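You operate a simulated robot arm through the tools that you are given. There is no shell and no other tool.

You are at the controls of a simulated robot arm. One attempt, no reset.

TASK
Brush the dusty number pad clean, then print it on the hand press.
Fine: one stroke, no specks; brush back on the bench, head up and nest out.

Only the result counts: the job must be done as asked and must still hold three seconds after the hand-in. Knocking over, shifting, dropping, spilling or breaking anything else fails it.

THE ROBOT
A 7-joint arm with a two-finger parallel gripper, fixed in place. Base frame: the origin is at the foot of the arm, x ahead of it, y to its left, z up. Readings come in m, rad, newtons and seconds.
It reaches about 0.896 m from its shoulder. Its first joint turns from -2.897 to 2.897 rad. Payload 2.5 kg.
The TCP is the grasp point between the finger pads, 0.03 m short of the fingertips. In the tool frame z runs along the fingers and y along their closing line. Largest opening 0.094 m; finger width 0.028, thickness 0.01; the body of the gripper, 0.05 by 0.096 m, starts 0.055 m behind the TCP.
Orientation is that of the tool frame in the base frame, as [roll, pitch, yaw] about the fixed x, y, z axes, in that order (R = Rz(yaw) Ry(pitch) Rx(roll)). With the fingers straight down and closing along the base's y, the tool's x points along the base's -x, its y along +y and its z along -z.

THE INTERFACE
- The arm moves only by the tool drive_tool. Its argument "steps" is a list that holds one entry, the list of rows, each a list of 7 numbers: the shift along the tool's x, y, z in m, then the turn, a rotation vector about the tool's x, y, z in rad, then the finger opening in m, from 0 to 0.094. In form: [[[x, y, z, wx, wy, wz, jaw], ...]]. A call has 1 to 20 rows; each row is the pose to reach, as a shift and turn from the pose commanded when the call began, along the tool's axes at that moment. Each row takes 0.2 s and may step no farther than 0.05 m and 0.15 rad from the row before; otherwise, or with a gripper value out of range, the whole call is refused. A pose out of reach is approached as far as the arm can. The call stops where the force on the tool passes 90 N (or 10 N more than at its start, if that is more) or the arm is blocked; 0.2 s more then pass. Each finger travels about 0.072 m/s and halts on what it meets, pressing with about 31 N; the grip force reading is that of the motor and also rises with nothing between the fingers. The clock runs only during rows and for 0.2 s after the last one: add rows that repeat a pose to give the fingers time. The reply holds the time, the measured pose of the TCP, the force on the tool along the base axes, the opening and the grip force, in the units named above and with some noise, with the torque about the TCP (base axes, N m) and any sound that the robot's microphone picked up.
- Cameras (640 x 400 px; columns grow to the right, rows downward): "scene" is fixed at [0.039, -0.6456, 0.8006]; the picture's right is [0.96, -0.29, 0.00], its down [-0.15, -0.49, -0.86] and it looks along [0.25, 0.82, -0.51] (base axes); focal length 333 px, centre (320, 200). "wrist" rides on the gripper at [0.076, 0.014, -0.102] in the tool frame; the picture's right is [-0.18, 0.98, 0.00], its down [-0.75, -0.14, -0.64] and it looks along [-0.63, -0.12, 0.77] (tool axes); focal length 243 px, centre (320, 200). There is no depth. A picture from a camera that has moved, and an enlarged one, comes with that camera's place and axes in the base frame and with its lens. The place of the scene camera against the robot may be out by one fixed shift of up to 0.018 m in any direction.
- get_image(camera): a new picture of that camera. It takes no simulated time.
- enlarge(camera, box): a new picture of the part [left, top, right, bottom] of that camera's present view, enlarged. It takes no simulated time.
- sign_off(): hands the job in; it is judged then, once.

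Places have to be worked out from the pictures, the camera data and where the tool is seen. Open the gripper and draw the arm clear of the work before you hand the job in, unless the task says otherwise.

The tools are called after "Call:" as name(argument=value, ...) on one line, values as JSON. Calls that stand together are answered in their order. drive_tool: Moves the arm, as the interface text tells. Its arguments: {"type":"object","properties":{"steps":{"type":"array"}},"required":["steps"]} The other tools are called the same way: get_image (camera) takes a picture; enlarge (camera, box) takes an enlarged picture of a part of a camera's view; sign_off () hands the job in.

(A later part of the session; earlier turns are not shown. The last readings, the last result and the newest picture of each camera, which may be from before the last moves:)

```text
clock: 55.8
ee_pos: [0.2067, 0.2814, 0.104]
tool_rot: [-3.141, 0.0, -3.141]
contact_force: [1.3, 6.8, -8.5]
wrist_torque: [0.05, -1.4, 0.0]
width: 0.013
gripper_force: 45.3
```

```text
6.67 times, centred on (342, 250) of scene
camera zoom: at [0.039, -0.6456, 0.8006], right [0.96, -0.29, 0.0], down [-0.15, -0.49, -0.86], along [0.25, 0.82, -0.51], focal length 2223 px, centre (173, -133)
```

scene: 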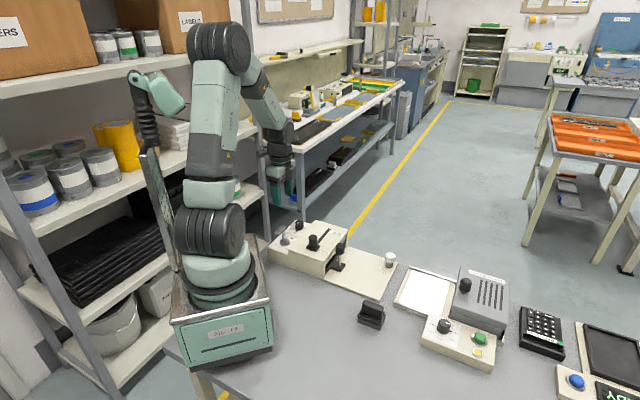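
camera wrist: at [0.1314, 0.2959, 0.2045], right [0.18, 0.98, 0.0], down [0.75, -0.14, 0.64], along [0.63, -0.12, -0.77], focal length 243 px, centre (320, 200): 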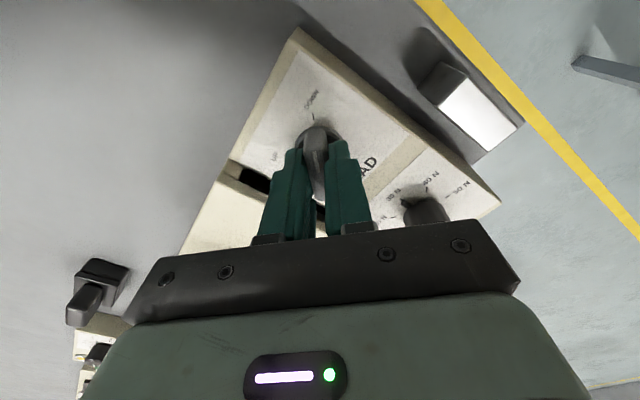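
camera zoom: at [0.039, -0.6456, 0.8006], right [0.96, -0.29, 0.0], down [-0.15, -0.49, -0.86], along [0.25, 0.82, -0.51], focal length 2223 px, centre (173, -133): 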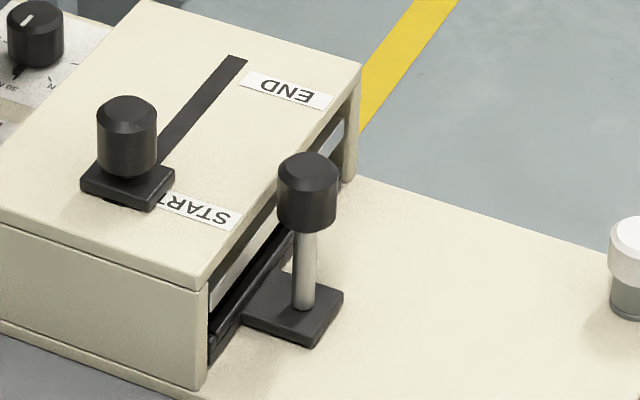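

The silver head bar now sits lower in the opening, so the head appears lowered. I nudge a further 0.06 rad to feel whether the lever is at its stop.

Call:
drive_tool(steps=[[[0, 0, 0, 0, 0, 0.03, 0.003], [0, 0, 0, 0, 0, 0.06, 0.003], [0, 0, 0, 0, 0, 0.06, 0.003]]])

```text
clock: 56.6
ee_pos: [0.2074, 0.281, 0.1033]
tool_rot: [-3.14, -0.002, 3.085]
contact_force: [-4.1, 5.9, 8.8]
wrist_torque: [0.1, -0.08, 1.52]
width: 0.0137
gripper_force: 45.5
```

A reaction torque of 1.5 N m shows the lever is at its DOWN stop. I relax the over-turn, open slightly and rise.

Call:
drive_tool(steps=[[[0, 0, 0, 0, 0, -0.04, 0.003], [0, 0, 0, 0, 0, -0.04, 0.015], [0, 0, 0, 0, 0, -0.04, 0.03], [0, 0, 0, 0, 0, -0.04, 0.03], [0, 0, -0.01, 0, 0, -0.04, 0.03], [0, 0, -0.04, 0, 0, -0.04, 0.03], [0, 0, -0.08, 0, 0, -0.04, 0.03], [0, 0, -0.12, 0, 0, -0.04, 0.03], [0, 0, -0.15, 0, 0, -0.04, 0.03]]])

Call:
get_image(camera="wrist")

Call:
enlarge(camera="scene", box=[260, 200, 380, 290])

```text
clock: 58.6
ee_pos: [0.209, 0.2806, 0.2527]
tool_rot: [-3.141, 0.0, 3.123]
contact_force: [0.2, -0.1, 0.2]
wrist_torque: [-0.02, 0.0, 0.02]
width: 0.0301
gripper_force: 0.1
```

```text
taken
camera wrist: at [0.1328, 0.2978, 0.3536], right [0.2, 0.98, 0.0], down [0.75, -0.16, 0.64], along [0.63, -0.13, -0.77], focal length 243 px, centre (320, 200)
```

wrist: 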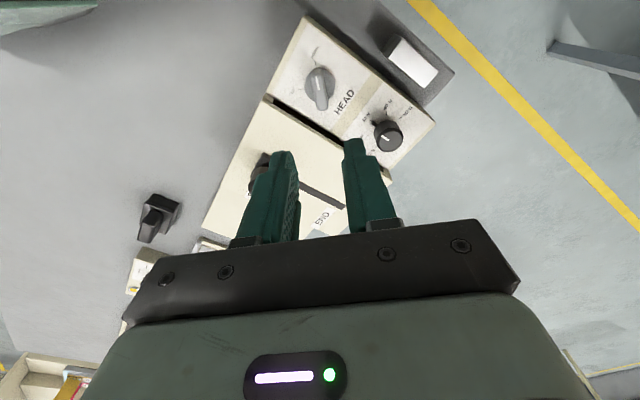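

```text
4.44 times, centred on (320, 245) of scene
camera zoom: at [0.039, -0.6456, 0.8006], right [0.96, -0.29, 0.0], down [-0.15, -0.49, -0.86], along [0.25, 0.82, -0.51], focal length 1482 px, centre (320, 0)
```

zoom: 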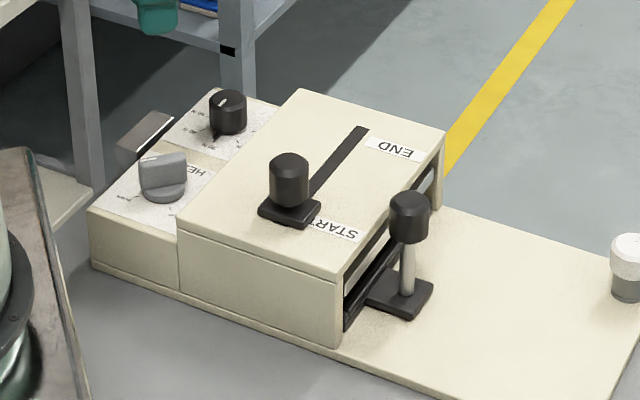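

The lever stays on DOWN. Next is the squeegee handle: I move above it (≈[0.29,0.193]) and turn the tool to close along the stroke direction u.

Call:
drive_tool(steps=[[[-0.0138, -0.0145, 0.0, 0, 0, 0.1275, 0.05], [-0.0277, -0.029, 0.0, 0, 0, 0.255, 0.06], [-0.0415, -0.0435, 0.01, 0, 0, 0.3825, 0.06], [-0.0553, -0.058, 0.02, 0, 0, 0.51, 0.06], [-0.0692, -0.0725, 0.03, 0, 0, 0.6375, 0.06], [-0.083, -0.0869, 0.03, 0, 0, 0.7652, 0.06], [-0.083, -0.0869, 0.03, 0, 0, 0.7652, 0.06]]])

Call:
get_image(camera="wrist")

Call:
enlarge(camera="wrist", box=[230, 30, 410, 150])

Call:
enlarge(camera="scene", box=[260, 200, 380, 290])

```text
clock: 60.2
ee_pos: [0.2873, 0.1928, 0.2223]
tool_rot: [-3.141, 0.0, 2.356]
contact_force: [-1.0, -0.3, 1.8]
wrist_torque: [-0.01, 0.04, 0.02]
width: 0.0599
gripper_force: 0.1
```

```text
taken
camera wrist: at [0.2446, 0.2579, 0.3241], right [0.83, 0.56, 0.0], down [0.43, -0.63, 0.64], along [0.36, -0.53, -0.77], focal length 243 px, centre (320, 200)
```

wrist: 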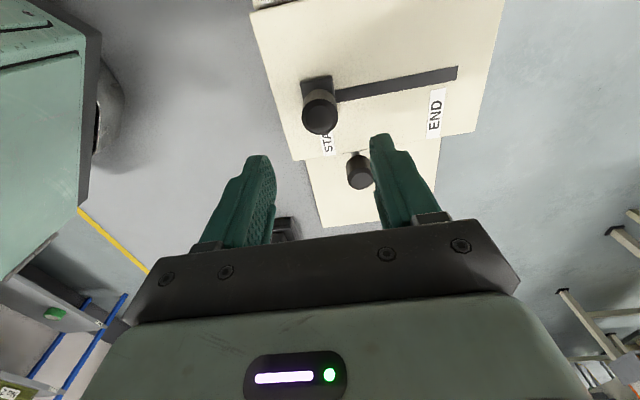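

```text
3.33 times, centred on (320, 90) of wrist
camera zoom: at [0.2446, 0.2579, 0.3241], right [0.83, 0.56, 0.0], down [0.43, -0.63, 0.64], along [0.36, -0.53, -0.77], focal length 809 px, centre (320, 567)
```

zoom: 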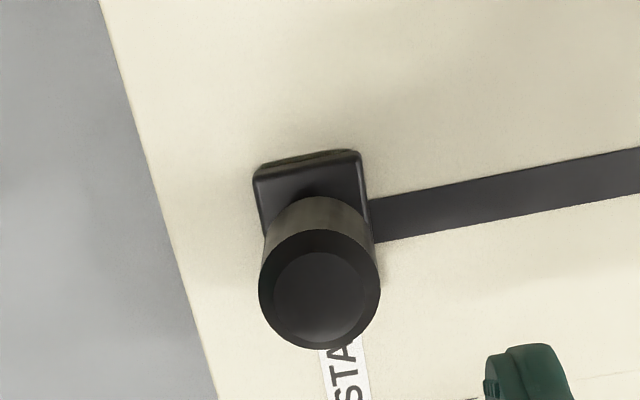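

```text
4.44 times, centred on (320, 245) of scene
camera zoom: at [0.039, -0.6456, 0.8006], right [0.96, -0.29, 0.0], down [-0.15, -0.49, -0.86], along [0.25, 0.82, -0.51], focal length 1482 px, centre (320, 0)
```

zoom: 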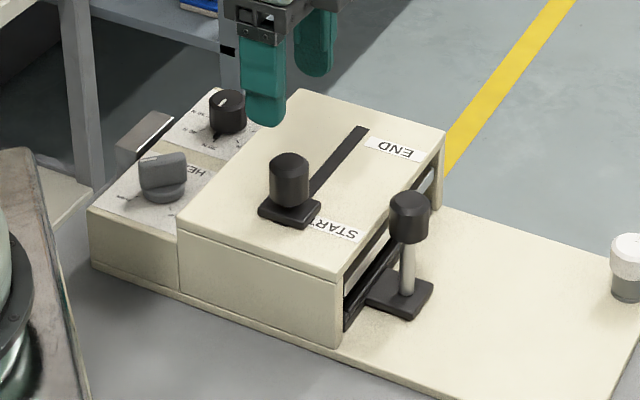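

The handle knob: top z≈0.13, ø≈0.03, centre ≈[0.287,0.195], head top ≈0.10. I descend so the fingertips end at z≈0.111 around the knob.

Call:
drive_tool(steps=[[[0.0015, 0.0003, 0.03, 0, 0, 0, 0.06], [0.0015, 0.0003, 0.05, 0, 0, 0, 0.06], [0.0015, 0.0003, 0.07, 0, 0, 0, 0.06], [0.0015, 0.0003, 0.081, 0, 0, 0, 0.06], [0.0015, 0.0003, 0.081, 0, 0, 0, 0.06]]])

Call:
get_image(camera="wrist")

Call:
enlarge(camera="scene", box=[280, 200, 360, 260])

```text
clock: 61.4
ee_pos: [0.2852, 0.1943, 0.1419]
tool_rot: [3.141, 0.001, 2.357]
contact_force: [-0.5, -0.2, 0.3]
wrist_torque: [0.01, 0.01, 0.01]
width: 0.0602
gripper_force: 0.0
```

```text
taken
camera wrist: at [0.2429, 0.259, 0.243], right [0.82, 0.57, 0.0], down [0.43, -0.63, 0.64], along [0.36, -0.53, -0.77], focal length 243 px, centre (320, 200)
```

wrist: 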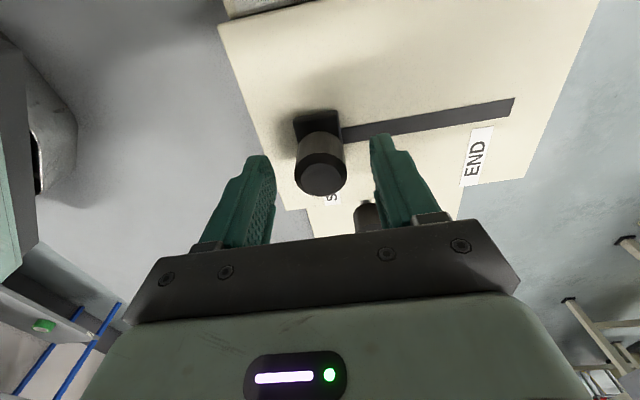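

```text
6.67 times, centred on (320, 230) of scene
camera zoom: at [0.039, -0.6456, 0.8006], right [0.96, -0.29, 0.0], down [-0.15, -0.49, -0.86], along [0.25, 0.82, -0.51], focal length 2223 px, centre (320, 0)
```

zoom: 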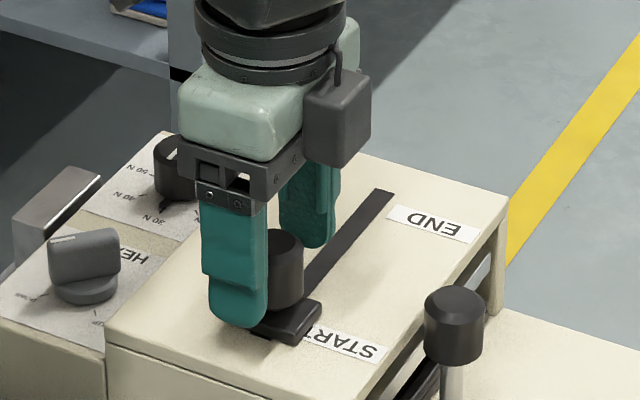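

The knob is centred between the fingers, tips clear of the head top. I close on it gently before the stroke.

Call:
drive_tool(steps=[[[0, 0, 0, 0, 0, 0, 0.045], [0, 0, 0, 0, 0, 0, 0.035], [0, 0, 0, 0, 0, 0, 0.025], [0, 0, 0, 0, 0, 0, 0.015], [0, 0, 0, 0, 0, 0, 0.015]]])

Call:
enlarge(camera="scene", box=[280, 200, 360, 260])

Call:
get_image(camera="wrist")

```text
clock: 62.6
ee_pos: [0.2866, 0.1933, 0.1415]
tool_rot: [3.14, 0.001, 2.355]
contact_force: [3.8, 4.5, -4.7]
wrist_torque: [-0.31, 0.29, 0.03]
width: 0.0289
gripper_force: 44.6
```

```text
6.67 times, centred on (320, 230) of scene
camera zoom: at [0.039, -0.6456, 0.8006], right [0.96, -0.29, 0.0], down [-0.15, -0.49, -0.86], along [0.25, 0.82, -0.51], focal length 2223 px, centre (320, 0)
```

zoom: 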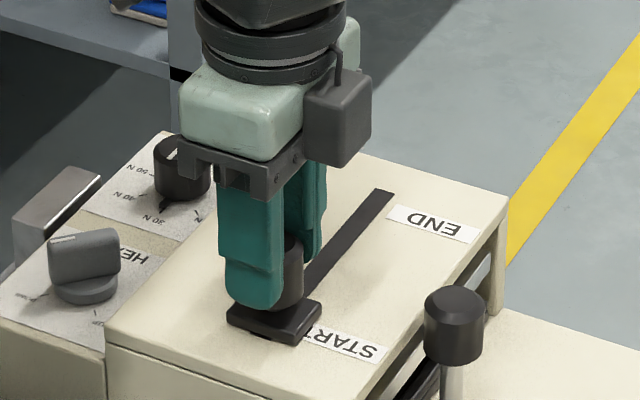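

```text
taken
camera wrist: at [0.2431, 0.2592, 0.2431], right [0.82, 0.57, 0.0], down [0.43, -0.63, 0.64], along [0.36, -0.53, -0.77], focal length 243 px, centre (320, 200)
```

wrist: 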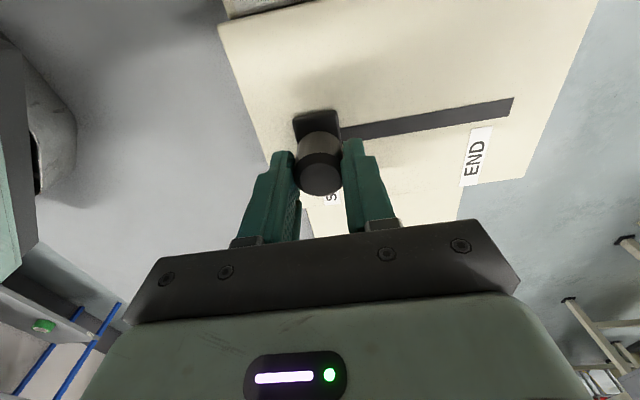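

Knob gripped, nearly no load. Head is down, nest in, pad clean: I now make the single continuous stroke from START to END (tool +y), slowing in the last millimetres to meet the stop.

Call:
drive_tool(steps=[[[0, 0.004, 0, 0, 0, 0, 0.015], [0, 0.012, 0, 0, 0, 0, 0.015], [0, 0.02, 0, 0, 0, 0, 0.015], [0, 0.028, 0, 0, 0, 0, 0.015], [0, 0.036, 0, 0, 0, 0, 0.015], [0, 0.044, 0, 0, 0, 0, 0.015], [0, 0.052, 0, 0, 0, 0, 0.015], [0, 0.06, 0, 0, 0, 0, 0.015], [0, 0.068, 0, 0, 0, 0, 0.015], [0, 0.076, 0, 0, 0, 0, 0.015], [0, 0.084, 0, 0, 0, 0, 0.015], [0, 0.09, 0, 0, 0, 0, 0.015], [0, 0.093, 0, 0, 0, 0, 0.015], [0, 0.0955, 0, 0, 0, 0, 0.015], [0, 0.0975, 0, 0, 0, 0, 0.015], [0, 0.0995, 0, 0, 0, 0, 0.015], [0, 0.101, 0, 0, 0, 0, 0.015], [0, 0.1025, 0, 0, 0, 0, 0.015], [0, 0.104, 0, 0, 0, 0, 0.015], [0, 0.1055, 0, 0, 0, 0, 0.015]]])

Call:
get_image(camera="wrist")

Call:
enlarge(camera="scene", box=[280, 200, 360, 260])

```text
clock: 66.8
ee_pos: [0.3621, 0.2681, 0.1411]
tool_rot: [3.141, -0.003, 2.357]
contact_force: [-16.5, 14.6, 7.9]
wrist_torque: [-0.05, 1.01, 0.01]
width: 0.0293
gripper_force: 45.0
```

```text
taken
camera wrist: at [0.3184, 0.3338, 0.2432], right [0.82, 0.57, 0.0], down [0.43, -0.63, 0.64], along [0.36, -0.53, -0.77], focal length 243 px, centre (320, 200)
```

wrist: 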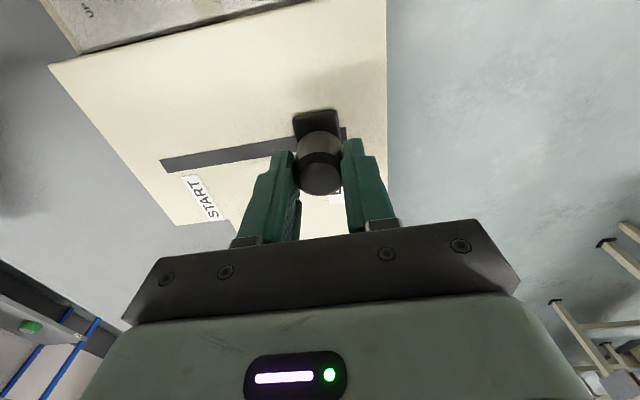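

```text
6.67 times, centred on (320, 230) of scene
camera zoom: at [0.039, -0.6456, 0.8006], right [0.96, -0.29, 0.0], down [-0.15, -0.49, -0.86], along [0.25, 0.82, -0.51], focal length 2223 px, centre (320, 0)
```

zoom: 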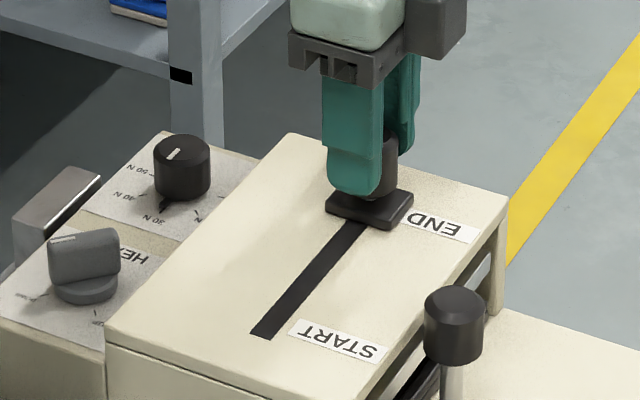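

The slider is near END with no stop felt yet (u-force ~1 N), only a 22 N sideways load. I trim 1.4 mm sideways and continue forward in 1 mm steps.

Call:
drive_tool(steps=[[[0.0007, 0.001, 0, 0, 0, 0, 0.015], [0.0013, 0.002, 0, 0, 0, 0, 0.015], [0.0014, 0.003, 0, 0, 0, 0, 0.015], [0.0014, 0.004, 0, 0, 0, 0, 0.015]]])

Call:
enlarge(camera="wrist", box=[260, 90, 400, 200])

```text
clock: 67.8
ee_pos: [0.364, 0.2719, 0.1417]
tool_rot: [-3.14, 0.0, 2.358]
contact_force: [-10.3, 10.5, -4.0]
wrist_torque: [0.12, 0.92, 0.03]
width: 0.0291
gripper_force: 45.3
```

```text
3.64 times, centred on (330, 145) of wrist
camera zoom: at [0.3211, 0.3368, 0.2431], right [0.82, 0.57, 0.0], down [0.43, -0.63, 0.64], along [0.36, -0.53, -0.77], focal length 882 px, centre (284, 400)
```

zoom: 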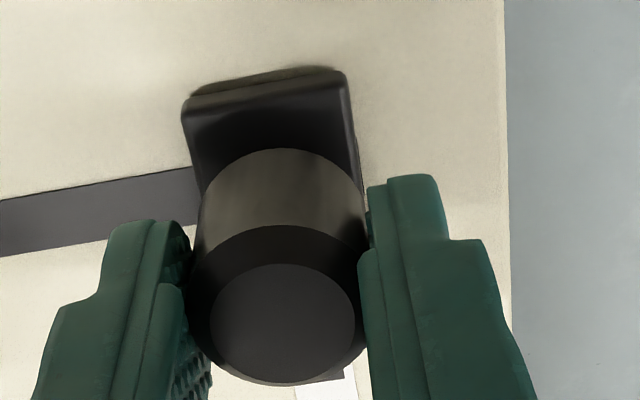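

Only a thin bit of slot remains beyond the slider plate. I continue with 1 mm steps to feel the END stop.

Call:
drive_tool(steps=[[[0.0006, 0.001, 0, 0, 0, 0, 0.015], [0.001, 0.002, 0, 0, 0, 0, 0.015], [0.001, 0.003, 0, 0, 0, 0, 0.015], [0.001, 0.004, 0, 0, 0, 0, 0.015]]])

Call:
enlarge(camera="wrist", box=[260, 90, 400, 200])

```text
clock: 68.8
ee_pos: [0.3651, 0.2723, 0.1407]
tool_rot: [-3.134, -0.001, 2.356]
contact_force: [-27.9, -26.1, 25.3]
wrist_torque: [-0.71, -0.47, 0.04]
width: 0.0294
gripper_force: 44.6
```

```text
3.64 times, centred on (330, 145) of wrist
camera zoom: at [0.3227, 0.3382, 0.2428], right [0.83, 0.56, -0.01], down [0.44, -0.63, 0.64], along [0.36, -0.53, -0.77], focal length 882 px, centre (284, 400)
```

zoom: 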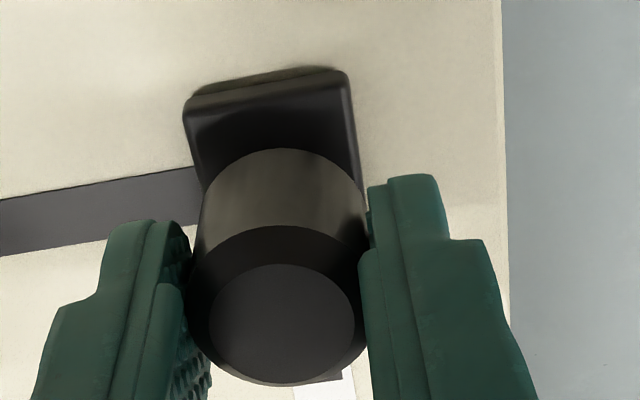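

A 38 N reaction along −u shows the END stop has been reached. I relieve the push, release the knob and rise straight up.

Call:
drive_tool(steps=[[[0, -0.002, -0.0005, 0, 0, 0, 0.015], [0, -0.002, -0.0005, 0, 0, 0, 0.035], [0, -0.002, -0.0005, 0, 0, 0, 0.05], [0, -0.002, -0.0005, 0, 0, 0, 0.06], [0, -0.002, -0.0005, 0, 0, 0, 0.06], [0, -0.002, -0.015, 0, 0, 0, 0.06], [0, -0.002, -0.05, 0, 0, 0, 0.06], [0, -0.002, -0.09, 0, 0, 0, 0.06], [0, -0.002, -0.11, 0, 0, 0, 0.06]]])

Call:
get_image(camera="wrist")

Call:
enlarge(camera="scene", box=[260, 200, 380, 290])

```text
clock: 70.8
ee_pos: [0.3649, 0.2755, 0.2533]
tool_rot: [3.141, 0.0, 2.356]
contact_force: [-0.4, 0.1, 0.0]
wrist_torque: [0.0, 0.0, 0.03]
width: 0.0601
gripper_force: 0.1
```

```text
taken
camera wrist: at [0.3217, 0.3401, 0.3553], right [0.82, 0.57, 0.0], down [0.43, -0.63, 0.64], along [0.36, -0.53, -0.77], focal length 243 px, centre (320, 200)
```

wrist: 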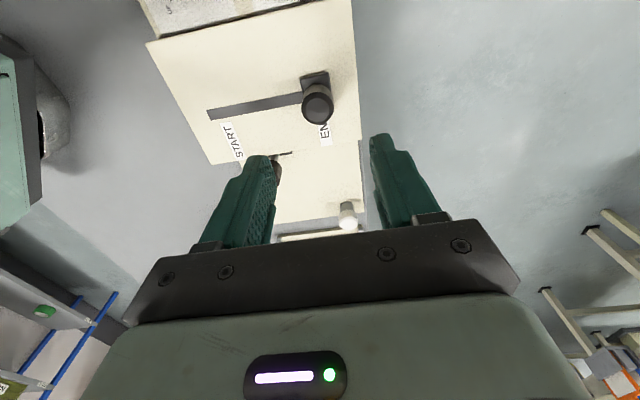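

```text
4.44 times, centred on (320, 245) of scene
camera zoom: at [0.039, -0.6456, 0.8006], right [0.96, -0.29, 0.0], down [-0.15, -0.49, -0.86], along [0.25, 0.82, -0.51], focal length 1482 px, centre (320, 0)
```

zoom: 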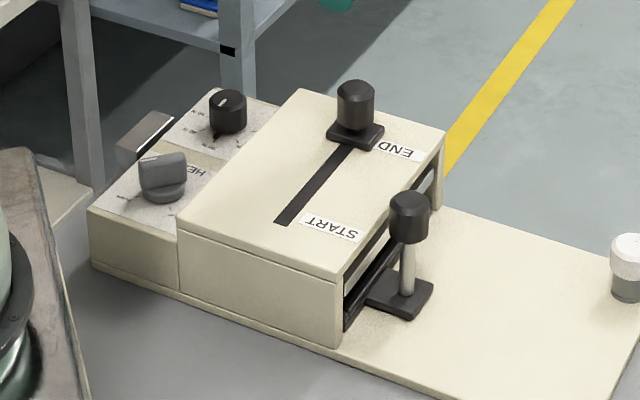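

The slider stays at END. Now I go back to the HEAD lever: above [0.2072,0.281], turning the tool to close across the lever (along y).

Call:
drive_tool(steps=[[[0.0192, -0.0179, 0, 0, 0, -0.131, 0.06], [0.0385, -0.0359, 0, 0, 0, -0.262, 0.06], [0.0577, -0.0538, 0, 0, 0, -0.393, 0.05], [0.0769, -0.0717, 0, 0, 0, -0.524, 0.04], [0.0962, -0.0897, 0, 0, 0, -0.655, 0.03], [0.1154, -0.1076, 0, 0, 0, -0.7854, 0.03], [0.1154, -0.1076, 0.04, 0, 0, -0.7854, 0.03], [0.1154, -0.1076, 0.08, 0, 0, -0.7854, 0.03], [0.1154, -0.1076, 0.11, 0, 0, -0.7854, 0.03], [0.1154, -0.1076, 0.117, 0, 0, -0.7854, 0.03], [0.1154, -0.1076, 0.117, 0, 0, -0.7854, 0.03]]])

Call:
get_image(camera="wrist")

Call:
enlarge(camera="wrist", box=[250, 90, 390, 200])

```text
clock: 73.2
ee_pos: [0.2069, 0.2801, 0.1336]
tool_rot: [3.141, 0.0, 3.141]
contact_force: [0.3, -0.8, -0.4]
wrist_torque: [0.01, -0.03, -0.02]
width: 0.0299
gripper_force: 0.2
```

```text
taken
camera wrist: at [0.1315, 0.2949, 0.2357], right [0.18, 0.98, 0.0], down [0.75, -0.14, 0.64], along [0.63, -0.12, -0.77], focal length 243 px, centre (320, 200)
```

wrist: 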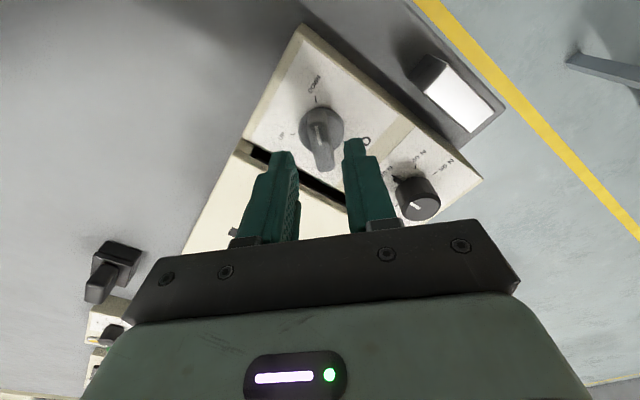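

```text
3.64 times, centred on (320, 145) of wrist
camera zoom: at [0.1315, 0.2949, 0.2357], right [0.18, 0.98, 0.0], down [0.75, -0.14, 0.64], along [0.63, -0.12, -0.77], focal length 882 px, centre (320, 400)
```

zoom: 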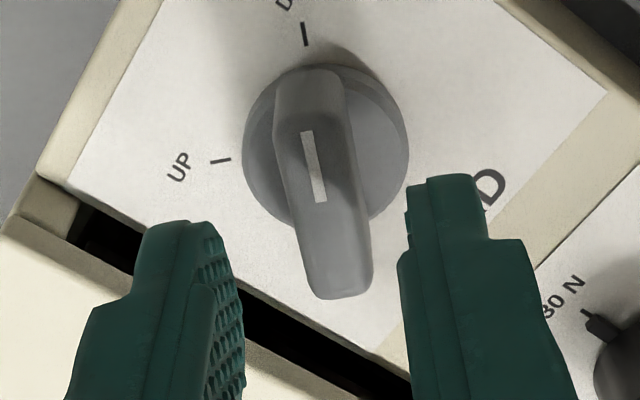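

The lever fin is centred between the fingers. I descend 31 mm and close on it.

Call:
drive_tool(steps=[[[0, 0, 0.012, 0, 0, 0, 0.03], [0, 0, 0.024, 0, 0, 0, 0.03], [0, 0, 0.031, 0, 0, 0, 0.03], [0, 0, 0.031, 0, 0, 0, 0.03], [0, 0, 0.031, 0, 0, 0, 0.02], [0, 0, 0.031, 0, 0, 0, 0.01], [0, 0, 0.031, 0, 0, 0, 0.003], [0, 0, 0.031, 0, 0, 0, 0.003], [0, 0, 0.031, 0, 0, 0, 0.003]]])

```text
clock: 75.2
ee_pos: [0.2092, 0.2815, 0.1054]
tool_rot: [3.139, 0.003, -3.14]
contact_force: [0.8, 19.6, -9.9]
wrist_torque: [-0.01, -0.1, 0.0]
width: 0.0129
gripper_force: 44.6
```

Gripped (0.0129) with a 20 N load along +y; I shift 1.2 mm that way and begin turning back (counter-clockwise) toward UP.

Call:
drive_tool(steps=[[[0, 0.0012, 0, 0, 0, 0, 0.003], [0, 0.0012, 0, 0, 0, -0.1, 0.003], [0, 0.0012, 0, 0, 0, -0.2, 0.003], [0, 0.0012, 0, 0, 0, -0.3, 0.003], [0, 0.0012, 0, 0, 0, -0.4, 0.003]]])

```text
clock: 76.4
ee_pos: [0.2064, 0.2806, 0.1041]
tool_rot: [3.14, 0.002, -2.74]
contact_force: [13.1, 12.9, 1.1]
wrist_torque: [-0.37, 0.81, -0.06]
width: 0.013
gripper_force: 45.0
```

Turning fine; I trim for the ~17 N load and turn another 0.4 rad.

Call:
drive_tool(steps=[[[-0.001, 0.0004, 0, 0, 0, -0.1, 0.003], [-0.001, 0.0004, 0, 0, 0, -0.2, 0.003], [-0.001, 0.0004, 0, 0, 0, -0.3, 0.003], [-0.001, 0.0004, 0, 0, 0, -0.4, 0.003]]])

Call:
drive_tool(steps=[[[0, 0, 0, 0, 0, -0.1, 0.003], [0, 0, 0, 0, 0, -0.2, 0.003], [0, 0, 0, 0, 0, -0.3, 0.003]]])

```text
clock: 77.4
ee_pos: [0.2078, 0.2809, 0.1031]
tool_rot: [-3.141, 0.001, -2.339]
contact_force: [5.9, 3.3, 25.8]
wrist_torque: [-0.56, 0.53, -0.03]
width: 0.0127
gripper_force: 45.1
```

```text
clock: 78.2
ee_pos: [0.2079, 0.281, 0.1034]
tool_rot: [3.141, 0.002, -2.038]
contact_force: [1.5, 0.4, 28.0]
wrist_torque: [0.72, -0.44, -0.01]
width: 0.0127
gripper_force: 44.6
```

1.1 rad done. I raise 1 mm to relieve 28 N vertical load and turn the rest toward UP.

Call:
drive_tool(steps=[[[0, 0, -0.001, 0, 0, -0.1, 0.003], [0, 0, -0.001, 0, 0, -0.2, 0.003], [0, 0, -0.001, 0, 0, -0.3, 0.003], [0, 0, -0.001, 0, 0, -0.4, 0.003]]])

Call:
drive_tool(steps=[[[0, 0, 0, 0, 0, -0.04, 0.003], [0, 0, 0, 0, 0, -0.071, 0.003], [0, 0, 0, 0, 0, -0.071, 0.003]]])

Call:
drive_tool(steps=[[[0, 0, 0, 0, 0, -0.03, 0.003], [0, 0, 0, 0, 0, -0.06, 0.003], [0, 0, 0, 0, 0, -0.06, 0.003]]])

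Call:
enlarge(camera="scene", box=[260, 200, 380, 290])

```text
clock: 79.2
ee_pos: [0.207, 0.2818, 0.1043]
tool_rot: [3.141, 0.0, -1.638]
contact_force: [-1.6, 15.8, -32.1]
wrist_torque: [0.34, -0.14, 0.05]
width: 0.0127
gripper_force: 44.9
```

```text
clock: 80.0
ee_pos: [0.2056, 0.2812, 0.1047]
tool_rot: [3.14, -0.002, -1.569]
contact_force: [-9.5, 7.7, -28.5]
wrist_torque: [0.83, 0.01, -0.06]
width: 0.0128
gripper_force: 44.9
```

```text
clock: 80.8
ee_pos: [0.2068, 0.2821, 0.105]
tool_rot: [3.141, -0.002, -1.509]
contact_force: [-16.7, 2.6, -20.5]
wrist_torque: [-0.18, 0.24, -1.45]
width: 0.0137
gripper_force: 45.2
```

```text
4.44 times, centred on (320, 245) of scene
camera zoom: at [0.039, -0.6456, 0.8006], right [0.96, -0.29, 0.0], down [-0.15, -0.49, -0.86], along [0.25, 0.82, -0.51], focal length 1482 px, centre (320, 0)
```

zoom: 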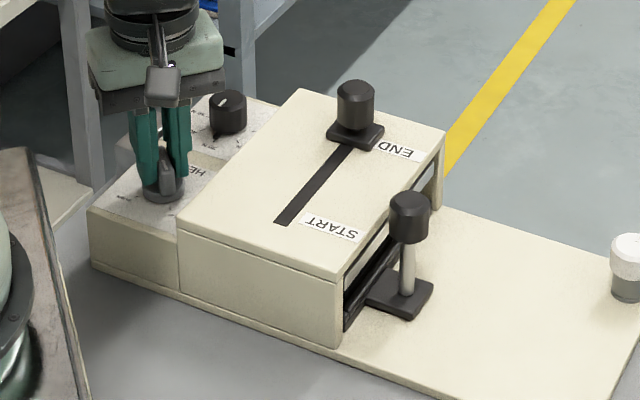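

The UP stop is felt (−1.45 N m). I relax the twist, release and rise.

Call:
drive_tool(steps=[[[0, 0, 0.001, 0, 0, 0.04, 0.003], [0, 0, 0.001, 0, 0, 0.04, 0.015], [0, 0, 0.001, 0, 0, 0.04, 0.03], [0, 0, 0.001, 0, 0, 0.04, 0.03], [0, 0, -0.01, 0, 0, 0.04, 0.03], [0, 0, -0.04, 0, 0, 0.04, 0.03], [0, 0, -0.08, 0, 0, 0.04, 0.03], [0, 0, -0.12, 0, 0, 0.04, 0.03], [0, 0, -0.15, 0, 0, 0.04, 0.03]]])

Call:
get_image(camera="wrist")

Call:
enlarge(camera="scene", box=[260, 200, 380, 290])

Call:
enlarge(camera="scene", box=[310, 220, 374, 280])

```text
clock: 82.8
ee_pos: [0.2067, 0.2802, 0.2542]
tool_rot: [3.141, -0.001, -1.548]
contact_force: [0.6, 0.9, 0.7]
wrist_torque: [0.0, 0.02, -0.02]
width: 0.0302
gripper_force: 0.1
```

```text
taken
camera wrist: at [0.1951, 0.2058, 0.3568], right [-0.99, 0.16, 0.0], down [0.12, 0.76, 0.64], along [0.1, 0.63, -0.77], focal length 243 px, centre (320, 200)
```

wrist: 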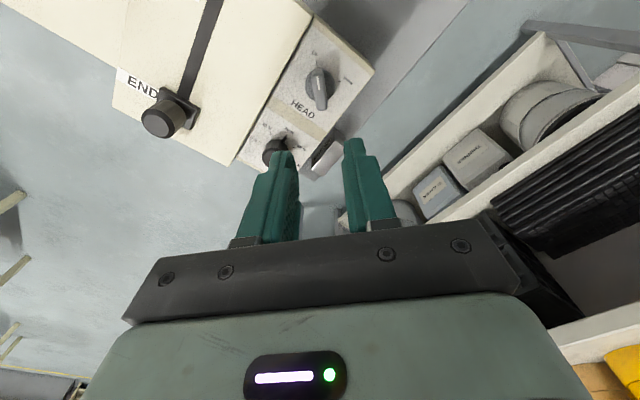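

```text
4.44 times, centred on (320, 245) of scene
camera zoom: at [0.039, -0.6456, 0.8006], right [0.96, -0.29, 0.0], down [-0.15, -0.49, -0.86], along [0.25, 0.82, -0.51], focal length 1482 px, centre (320, 0)
```

zoom: 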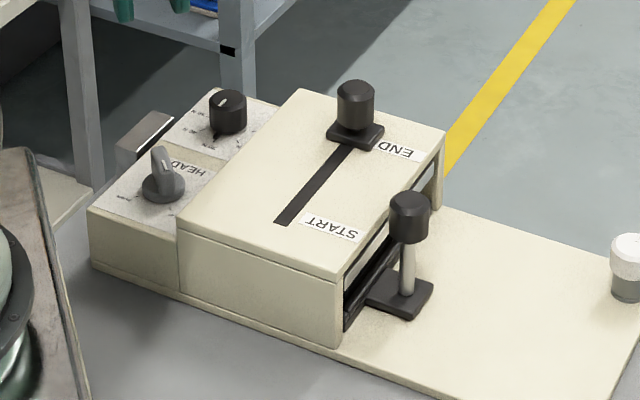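

```text
6.67 times, centred on (342, 250) of scene
camera zoom: at [0.039, -0.6456, 0.8006], right [0.96, -0.29, 0.0], down [-0.15, -0.49, -0.86], along [0.25, 0.82, -0.51], focal length 2223 px, centre (173, -133)
```

zoom: 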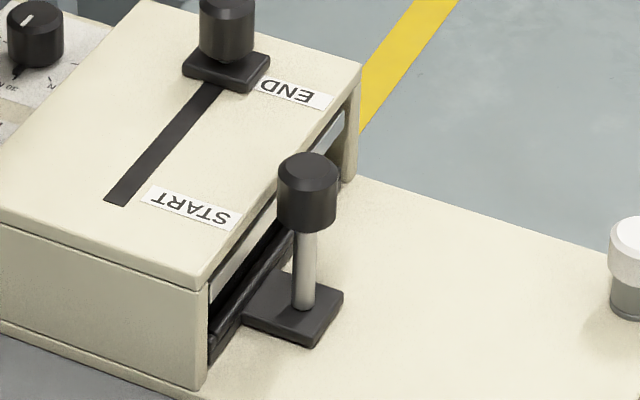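

The head is up again (bar back at the top of the opening, lever on UP). Now I move over the nest knob (≈[0.3686,0.1566]) and turn the tool so the fingers close along u.

Call:
drive_tool(steps=[[[0.008, -0.0099, 0, 0, 0, 0.1485, 0.05], [0.0159, -0.0199, 0, 0, 0, 0.297, 0.06], [0.0239, -0.0298, 0, 0, 0, 0.4456, 0.06], [0.0318, -0.0398, 0, 0, 0, 0.5941, 0.06], [0.0398, -0.0497, 0, 0, 0, 0.7426, 0.06], [0.0477, -0.0597, 0, 0, 0, 0.8912, 0.06], [0.0557, -0.0696, 0, 0, 0, 1.0397, 0.06], [0.0637, -0.0796, 0, 0, 0, 1.1882, 0.06], [0.0716, -0.0895, 0, 0, 0, 1.3367, 0.06], [0.0796, -0.0994, 0, 0, 0, 1.4853, 0.06], [0.0875, -0.1094, 0, 0, 0, 1.6338, 0.06], [0.0955, -0.1193, 0, 0, 0, 1.7823, 0.06], [0.1034, -0.1293, 0, 0, 0, 1.9308, 0.06], [0.1114, -0.1392, 0, 0, 0, 2.0794, 0.06], [0.1193, -0.1492, 0, 0, 0, 2.2279, 0.06], [0.1273, -0.1591, 0, 0, 0, 2.3764, 0.06], [0.1273, -0.1591, 0.04, 0, 0, 2.3764, 0.06], [0.1273, -0.1591, 0.08, 0, 0, 2.3764, 0.06], [0.1273, -0.1591, 0.1, 0, 0, 2.3764, 0.06], [0.1273, -0.1591, 0.1, 0, 0, 2.3764, 0.06]]])

Call:
get_image(camera="wrist")

Call:
enlarge(camera="wrist", box=[230, 80, 410, 200])

```text
clock: 87.0
ee_pos: [0.3681, 0.1563, 0.1541]
tool_rot: [-3.141, 0.001, 2.356]
contact_force: [0.3, -0.2, 0.4]
wrist_torque: [0.02, 0.01, -0.02]
width: 0.0599
gripper_force: 0.1
```

```text
taken
camera wrist: at [0.326, 0.2208, 0.2554], right [0.83, 0.57, 0.0], down [0.43, -0.63, 0.64], along [0.36, -0.53, -0.77], focal length 243 px, centre (320, 200)
```

wrist: 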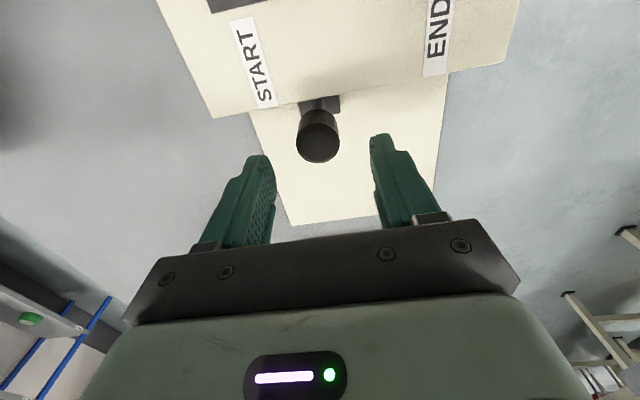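

```text
3.33 times, centred on (320, 140) of wrist
camera zoom: at [0.326, 0.2208, 0.2554], right [0.83, 0.57, 0.0], down [0.43, -0.63, 0.64], along [0.36, -0.53, -0.77], focal length 809 px, centre (320, 400)
```

zoom: 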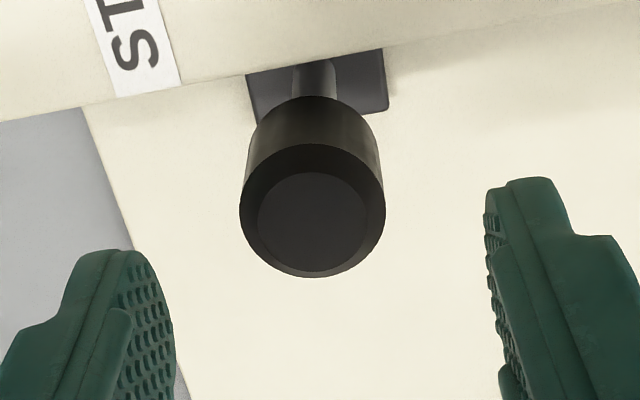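

Aligned to ~1.4 mm. I shift slightly, descend to z≈0.093 and close on the nest knob.

Call:
drive_tool(steps=[[[0, -0.0014, 0.02, 0, 0, 0, 0.06], [0, -0.0014, 0.04, 0, 0, 0, 0.06], [0, -0.0014, 0.055, 0, 0, 0, 0.06], [0, -0.0014, 0.061, 0, 0, 0, 0.06], [0, -0.0014, 0.061, 0, 0, 0, 0.06], [0, -0.0014, 0.061, 0, 0, 0, 0.045], [0, -0.0014, 0.061, 0, 0, 0, 0.03], [0, -0.0014, 0.061, 0, 0, 0, 0.01], [0, -0.0014, 0.061, 0, 0, 0, 0.01], [0, -0.0014, 0.061, 0, 0, 0, 0.01]]])

```text
clock: 89.2
ee_pos: [0.368, 0.1546, 0.0942]
tool_rot: [3.141, 0.0, 2.357]
contact_force: [-10.2, -10.8, 3.5]
wrist_torque: [0.42, -0.34, 0.08]
width: 0.0297
gripper_force: 45.2
```

Gripped (0.0297) with ~15 N along −u, which I trim by 1 mm; then I pull the nest out 40 mm and read the load.

Call:
drive_tool(steps=[[[0, -0.0009, 0, 0, 0, 0, 0.01], [-0.01, -0.0009, 0, 0, 0, 0, 0.01], [-0.02, -0.0009, 0, 0, 0, 0, 0.01], [-0.03, -0.0009, 0, 0, 0, 0, 0.01], [-0.04, -0.0009, 0, 0, 0, 0, 0.01]]])

Call:
enlarge(camera="scene", box=[290, 210, 410, 300])

```text
clock: 90.4
ee_pos: [0.3959, 0.1274, 0.0938]
tool_rot: [-3.14, 0.002, 2.359]
contact_force: [-3.2, 0.1, -26.7]
wrist_torque: [0.74, -0.06, -0.07]
width: 0.0297
gripper_force: 45.0
```

```text
4.44 times, centred on (350, 255) of scene
camera zoom: at [0.039, -0.6456, 0.8006], right [0.96, -0.29, 0.0], down [-0.15, -0.49, -0.86], along [0.25, 0.82, -0.51], focal length 1482 px, centre (187, -44)
```

zoom: 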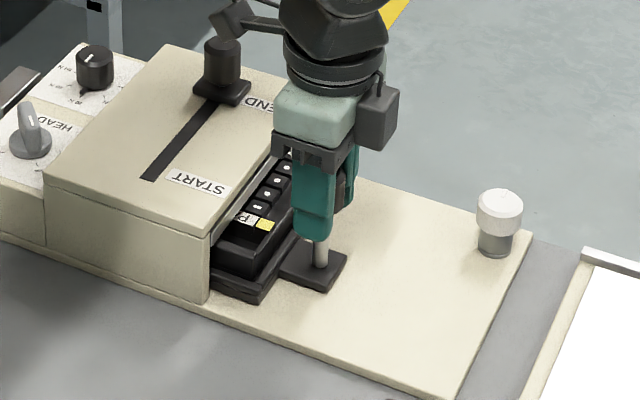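

The printed legends are showing on the keys. I lower 1.2 mm to relieve the vertical load and pull out another 40 mm.

Call:
drive_tool(steps=[[[0, 0, 0.0012, 0, 0, 0, 0.01], [-0.01, 0, 0.0012, 0, 0, 0, 0.01], [-0.02, 0, 0.0012, 0, 0, 0, 0.01], [-0.03, 0, 0.0012, 0, 0, 0, 0.01], [-0.04, 0, 0.0012, 0, 0, 0, 0.01]]])

```text
clock: 91.6
ee_pos: [0.425, 0.099, 0.0927]
tool_rot: [3.141, -0.001, 2.355]
contact_force: [-7.5, -5.6, -6.6]
wrist_torque: [0.22, -0.64, 0.04]
width: 0.0297
gripper_force: 44.7
```

Loads are small; I pull out 40 mm more with a small sideways trim.

Call:
drive_tool(steps=[[[-0.005, -0.0005, 0, 0, 0, 0, 0.01], [-0.015, -0.0005, 0, 0, 0, 0, 0.01], [-0.025, -0.0005, 0, 0, 0, 0, 0.01], [-0.035, -0.0005, 0, 0, 0, 0, 0.01], [-0.04, -0.0005, 0, 0, 0, 0, 0.01]]])

Call:
enlarge(camera="scene", box=[310, 210, 430, 300])

```text
clock: 92.8
ee_pos: [0.4528, 0.0701, 0.0942]
tool_rot: [3.141, -0.002, 2.359]
contact_force: [4.1, 7.5, -11.6]
wrist_torque: [0.23, 1.05, 0.06]
width: 0.0296
gripper_force: 45.3
```

```text
4.44 times, centred on (370, 255) of scene
camera zoom: at [0.039, -0.6456, 0.8006], right [0.96, -0.29, 0.0], down [-0.15, -0.49, -0.86], along [0.25, 0.82, -0.51], focal length 1482 px, centre (98, -44)
```

zoom: 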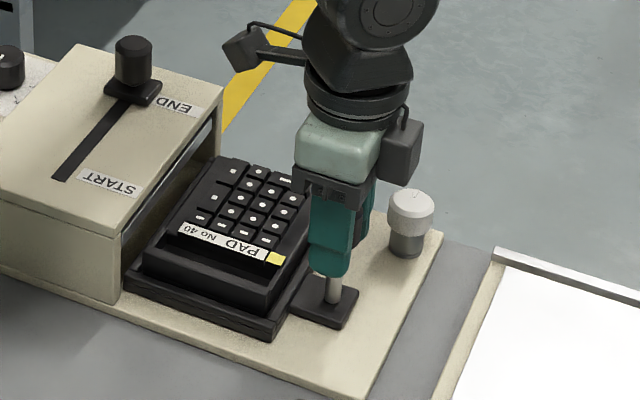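

About 30 mm remain to the outer position. I pull on, slowing at the end to feel the outer stop.

Call:
drive_tool(steps=[[[-0.008, 0.0003, 0.0005, 0, 0, 0, 0.01], [-0.016, 0.0003, 0.0005, 0, 0, 0, 0.01], [-0.022, 0.0003, 0.0005, 0, 0, 0, 0.01], [-0.025, 0.0003, 0.0005, 0, 0, 0, 0.01], [-0.027, 0.0003, 0.0005, 0, 0, 0, 0.01]]])

Call:
drive_tool(steps=[[[-0.001, 0, 0, 0, 0, 0, 0.01], [-0.002, 0, 0, 0, 0, 0, 0.01], [-0.003, 0, 0, 0, 0, 0, 0.01]]])

```text
clock: 94.0
ee_pos: [0.4729, 0.0522, 0.0937]
tool_rot: [3.139, 0.001, 2.355]
contact_force: [2.6, 3.5, 4.2]
wrist_torque: [-0.2, 0.36, 0.03]
width: 0.0295
gripper_force: 44.6
```

```text
clock: 94.8
ee_pos: [0.4735, 0.0494, 0.0932]
tool_rot: [-3.141, -0.001, 2.356]
contact_force: [-8.3, -5.7, 19.9]
wrist_torque: [-0.32, -1.02, 0.15]
width: 0.0295
gripper_force: 45.6
```

Nearly at the original position; I continue in 1 mm steps to reach the stop.

Call:
drive_tool(steps=[[[-0.001, -0.0004, -0.001, 0, 0, 0, 0.01], [-0.002, -0.0004, -0.001, 0, 0, 0, 0.01], [-0.003, -0.0004, -0.001, 0, 0, 0, 0.01]]])

Call:
enlarge(camera="scene", box=[310, 210, 430, 300])

```text
clock: 95.6
ee_pos: [0.4741, 0.0498, 0.093]
tool_rot: [-3.14, -0.002, 2.358]
contact_force: [-12.9, 8.9, 6.0]
wrist_torque: [-0.33, -1.16, -0.09]
width: 0.0295
gripper_force: 44.9
```

```text
4.44 times, centred on (370, 255) of scene
camera zoom: at [0.039, -0.6456, 0.8006], right [0.96, -0.29, 0.0], down [-0.15, -0.49, -0.86], along [0.25, 0.82, -0.51], focal length 1482 px, centre (98, -44)
```

zoom: 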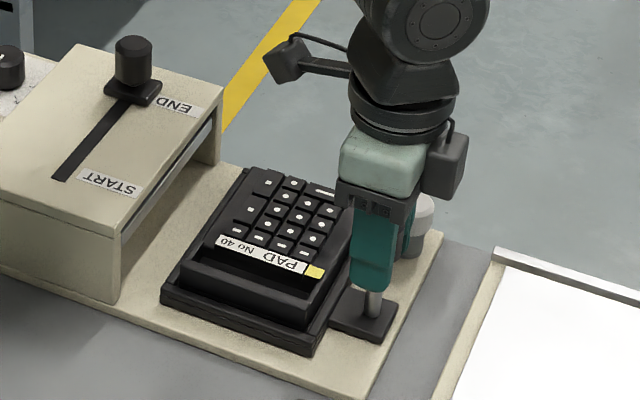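

A −15 N reaction along v indicates the outer stop. I confirm with one more millimetre.

Call:
drive_tool(steps=[[[-0.001, 0, 0, 0, 0, 0, 0.01], [-0.001, 0, 0, 0, 0, 0, 0.01]]])

```text
clock: 96.2
ee_pos: [0.4755, 0.0489, 0.0927]
tool_rot: [-3.141, -0.005, 2.36]
contact_force: [-23.7, 20.2, 15.0]
wrist_torque: [0.51, -0.18, -0.04]
width: 0.0297
gripper_force: 44.8
```

The stop is confirmed (31 N). I relax 2 mm of the pull, open and rise straight up.

Call:
drive_tool(steps=[[[0.002, 0, -0.0005, 0, 0, 0, 0.01], [0.002, 0, -0.0005, 0, 0, 0, 0.03], [0.002, 0, -0.0005, 0, 0, 0, 0.05], [0.002, 0, -0.0005, 0, 0, 0, 0.06], [0.002, 0, -0.0005, 0, 0, 0, 0.06], [0.002, 0, -0.015, 0, 0, 0, 0.06], [0.002, 0, -0.05, 0, 0, 0, 0.06], [0.002, 0, -0.09, 0, 0, 0, 0.06], [0.002, 0, -0.13, 0, 0, 0, 0.06], [0.002, 0, -0.17, 0, 0, 0, 0.06]]])

Call:
get_image(camera="wrist")

Call:
enlarge(camera="scene", box=[335, 235, 399, 285])

Call:
get_image(camera="scene")

```text
clock: 98.4
ee_pos: [0.4752, 0.047, 0.2636]
tool_rot: [-3.141, -0.001, 2.357]
contact_force: [-0.4, -0.2, -0.4]
wrist_torque: [-0.01, -0.01, 0.01]
width: 0.06
gripper_force: 0.0
```

```text
taken
camera wrist: at [0.4314, 0.1121, 0.3646], right [0.82, 0.57, 0.0], down [0.43, -0.63, 0.64], along [0.36, -0.53, -0.77], focal length 243 px, centre (320, 200)
```

wrist: 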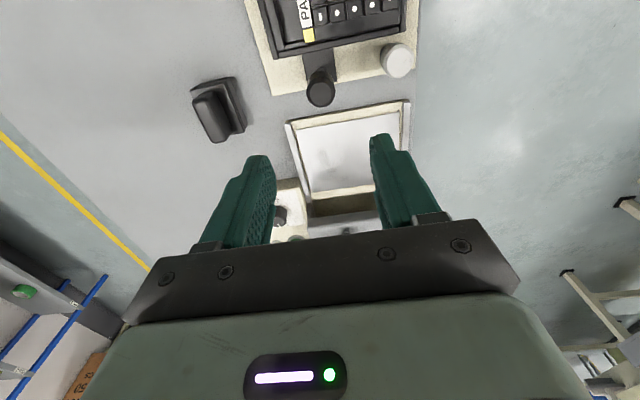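

```text
8.00 times, centred on (367, 260) of scene
camera zoom: at [0.039, -0.6456, 0.8006], right [0.96, -0.29, 0.0], down [-0.15, -0.49, -0.86], along [0.25, 0.82, -0.51], focal length 2667 px, centre (-56, -280)
```

zoom: 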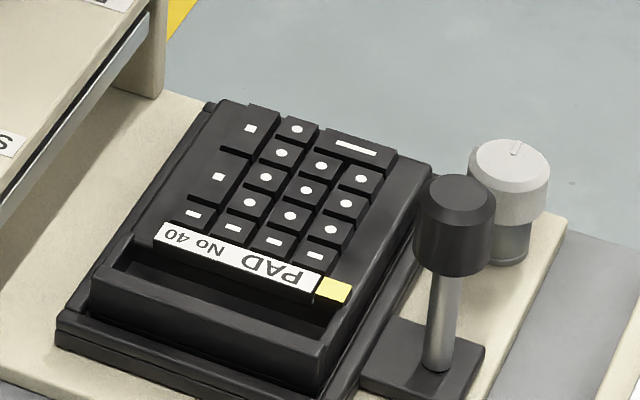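

```text
taken
```

scene: 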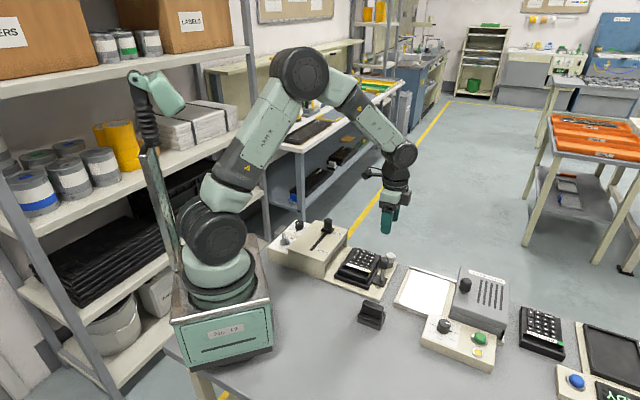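

The pad carries crisp white legends like No 41's. I draw the arm up and back while getting a close look at the print for specks.

Call:
drive_tool(steps=[[[0.03, 0.01, -0.03, 0, 0, 0, 0.07], [0.06, 0.02, -0.05, 0, 0, 0, 0.08], [0.09, 0.03, -0.06, 0, 0, 0, 0.094], [0.1, 0.04, -0.07, 0, 0, 0, 0.094], [0.1, 0.04, -0.07, 0, 0, 0, 0.094]]])

Call:
get_image(camera="wrist")

Call:
enlarge(camera="wrist", box=[250, 60, 390, 170])

Call:
enlarge(camera="scene", box=[345, 285, 401, 330])

Call:
enlarge(camera="scene", box=[256, 210, 352, 280])

```text
clock: 99.6
ee_pos: [0.4329, 0.1475, 0.3328]
tool_rot: [3.141, 0.002, 2.356]
contact_force: [0.8, 0.0, 0.4]
wrist_torque: [0.03, -0.01, -0.01]
width: 0.0939
gripper_force: 0.1
```

```text
taken
camera wrist: at [0.3897, 0.2124, 0.4341], right [0.82, 0.57, 0.0], down [0.43, -0.63, 0.64], along [0.36, -0.53, -0.77], focal length 243 px, centre (320, 200)
```

wrist: 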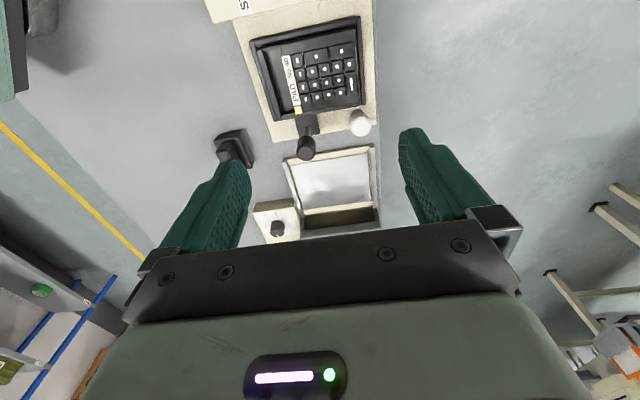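

```text
3.64 times, centred on (320, 115) of wrist
camera zoom: at [0.3897, 0.2124, 0.4341], right [0.82, 0.57, 0.0], down [0.43, -0.63, 0.64], along [0.36, -0.53, -0.77], focal length 882 px, centre (320, 509)
```

zoom: 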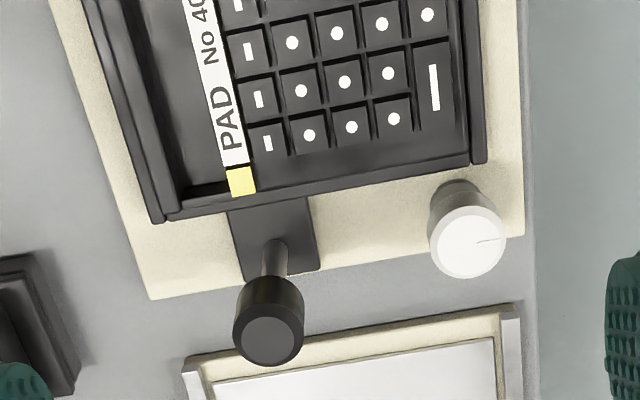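

```text
8.89 times, centred on (373, 308) of scene
camera zoom: at [0.039, -0.6456, 0.8006], right [0.96, -0.29, 0.0], down [-0.15, -0.49, -0.86], along [0.25, 0.82, -0.51], focal length 2964 px, centre (-151, -756)
```

zoom: 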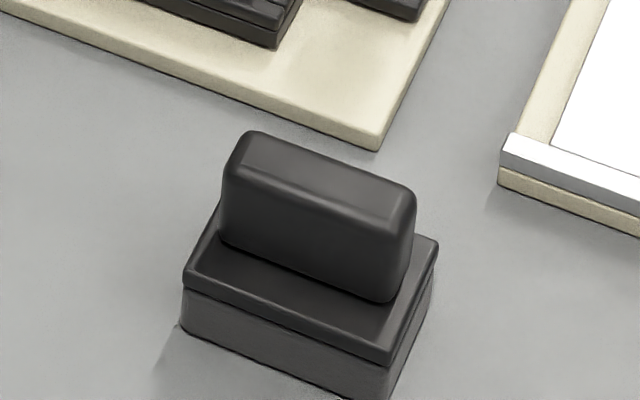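

```text
5.71 times, centred on (304, 245) of scene
camera zoom: at [0.039, -0.6456, 0.8006], right [0.96, -0.29, 0.0], down [-0.15, -0.49, -0.86], along [0.25, 0.82, -0.51], focal length 1905 px, centre (411, -57)
```

zoom: 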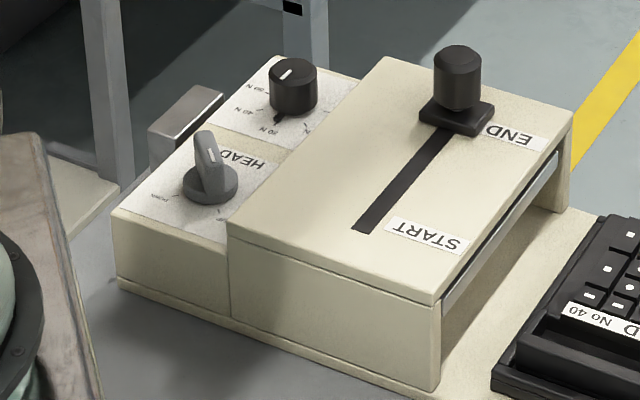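

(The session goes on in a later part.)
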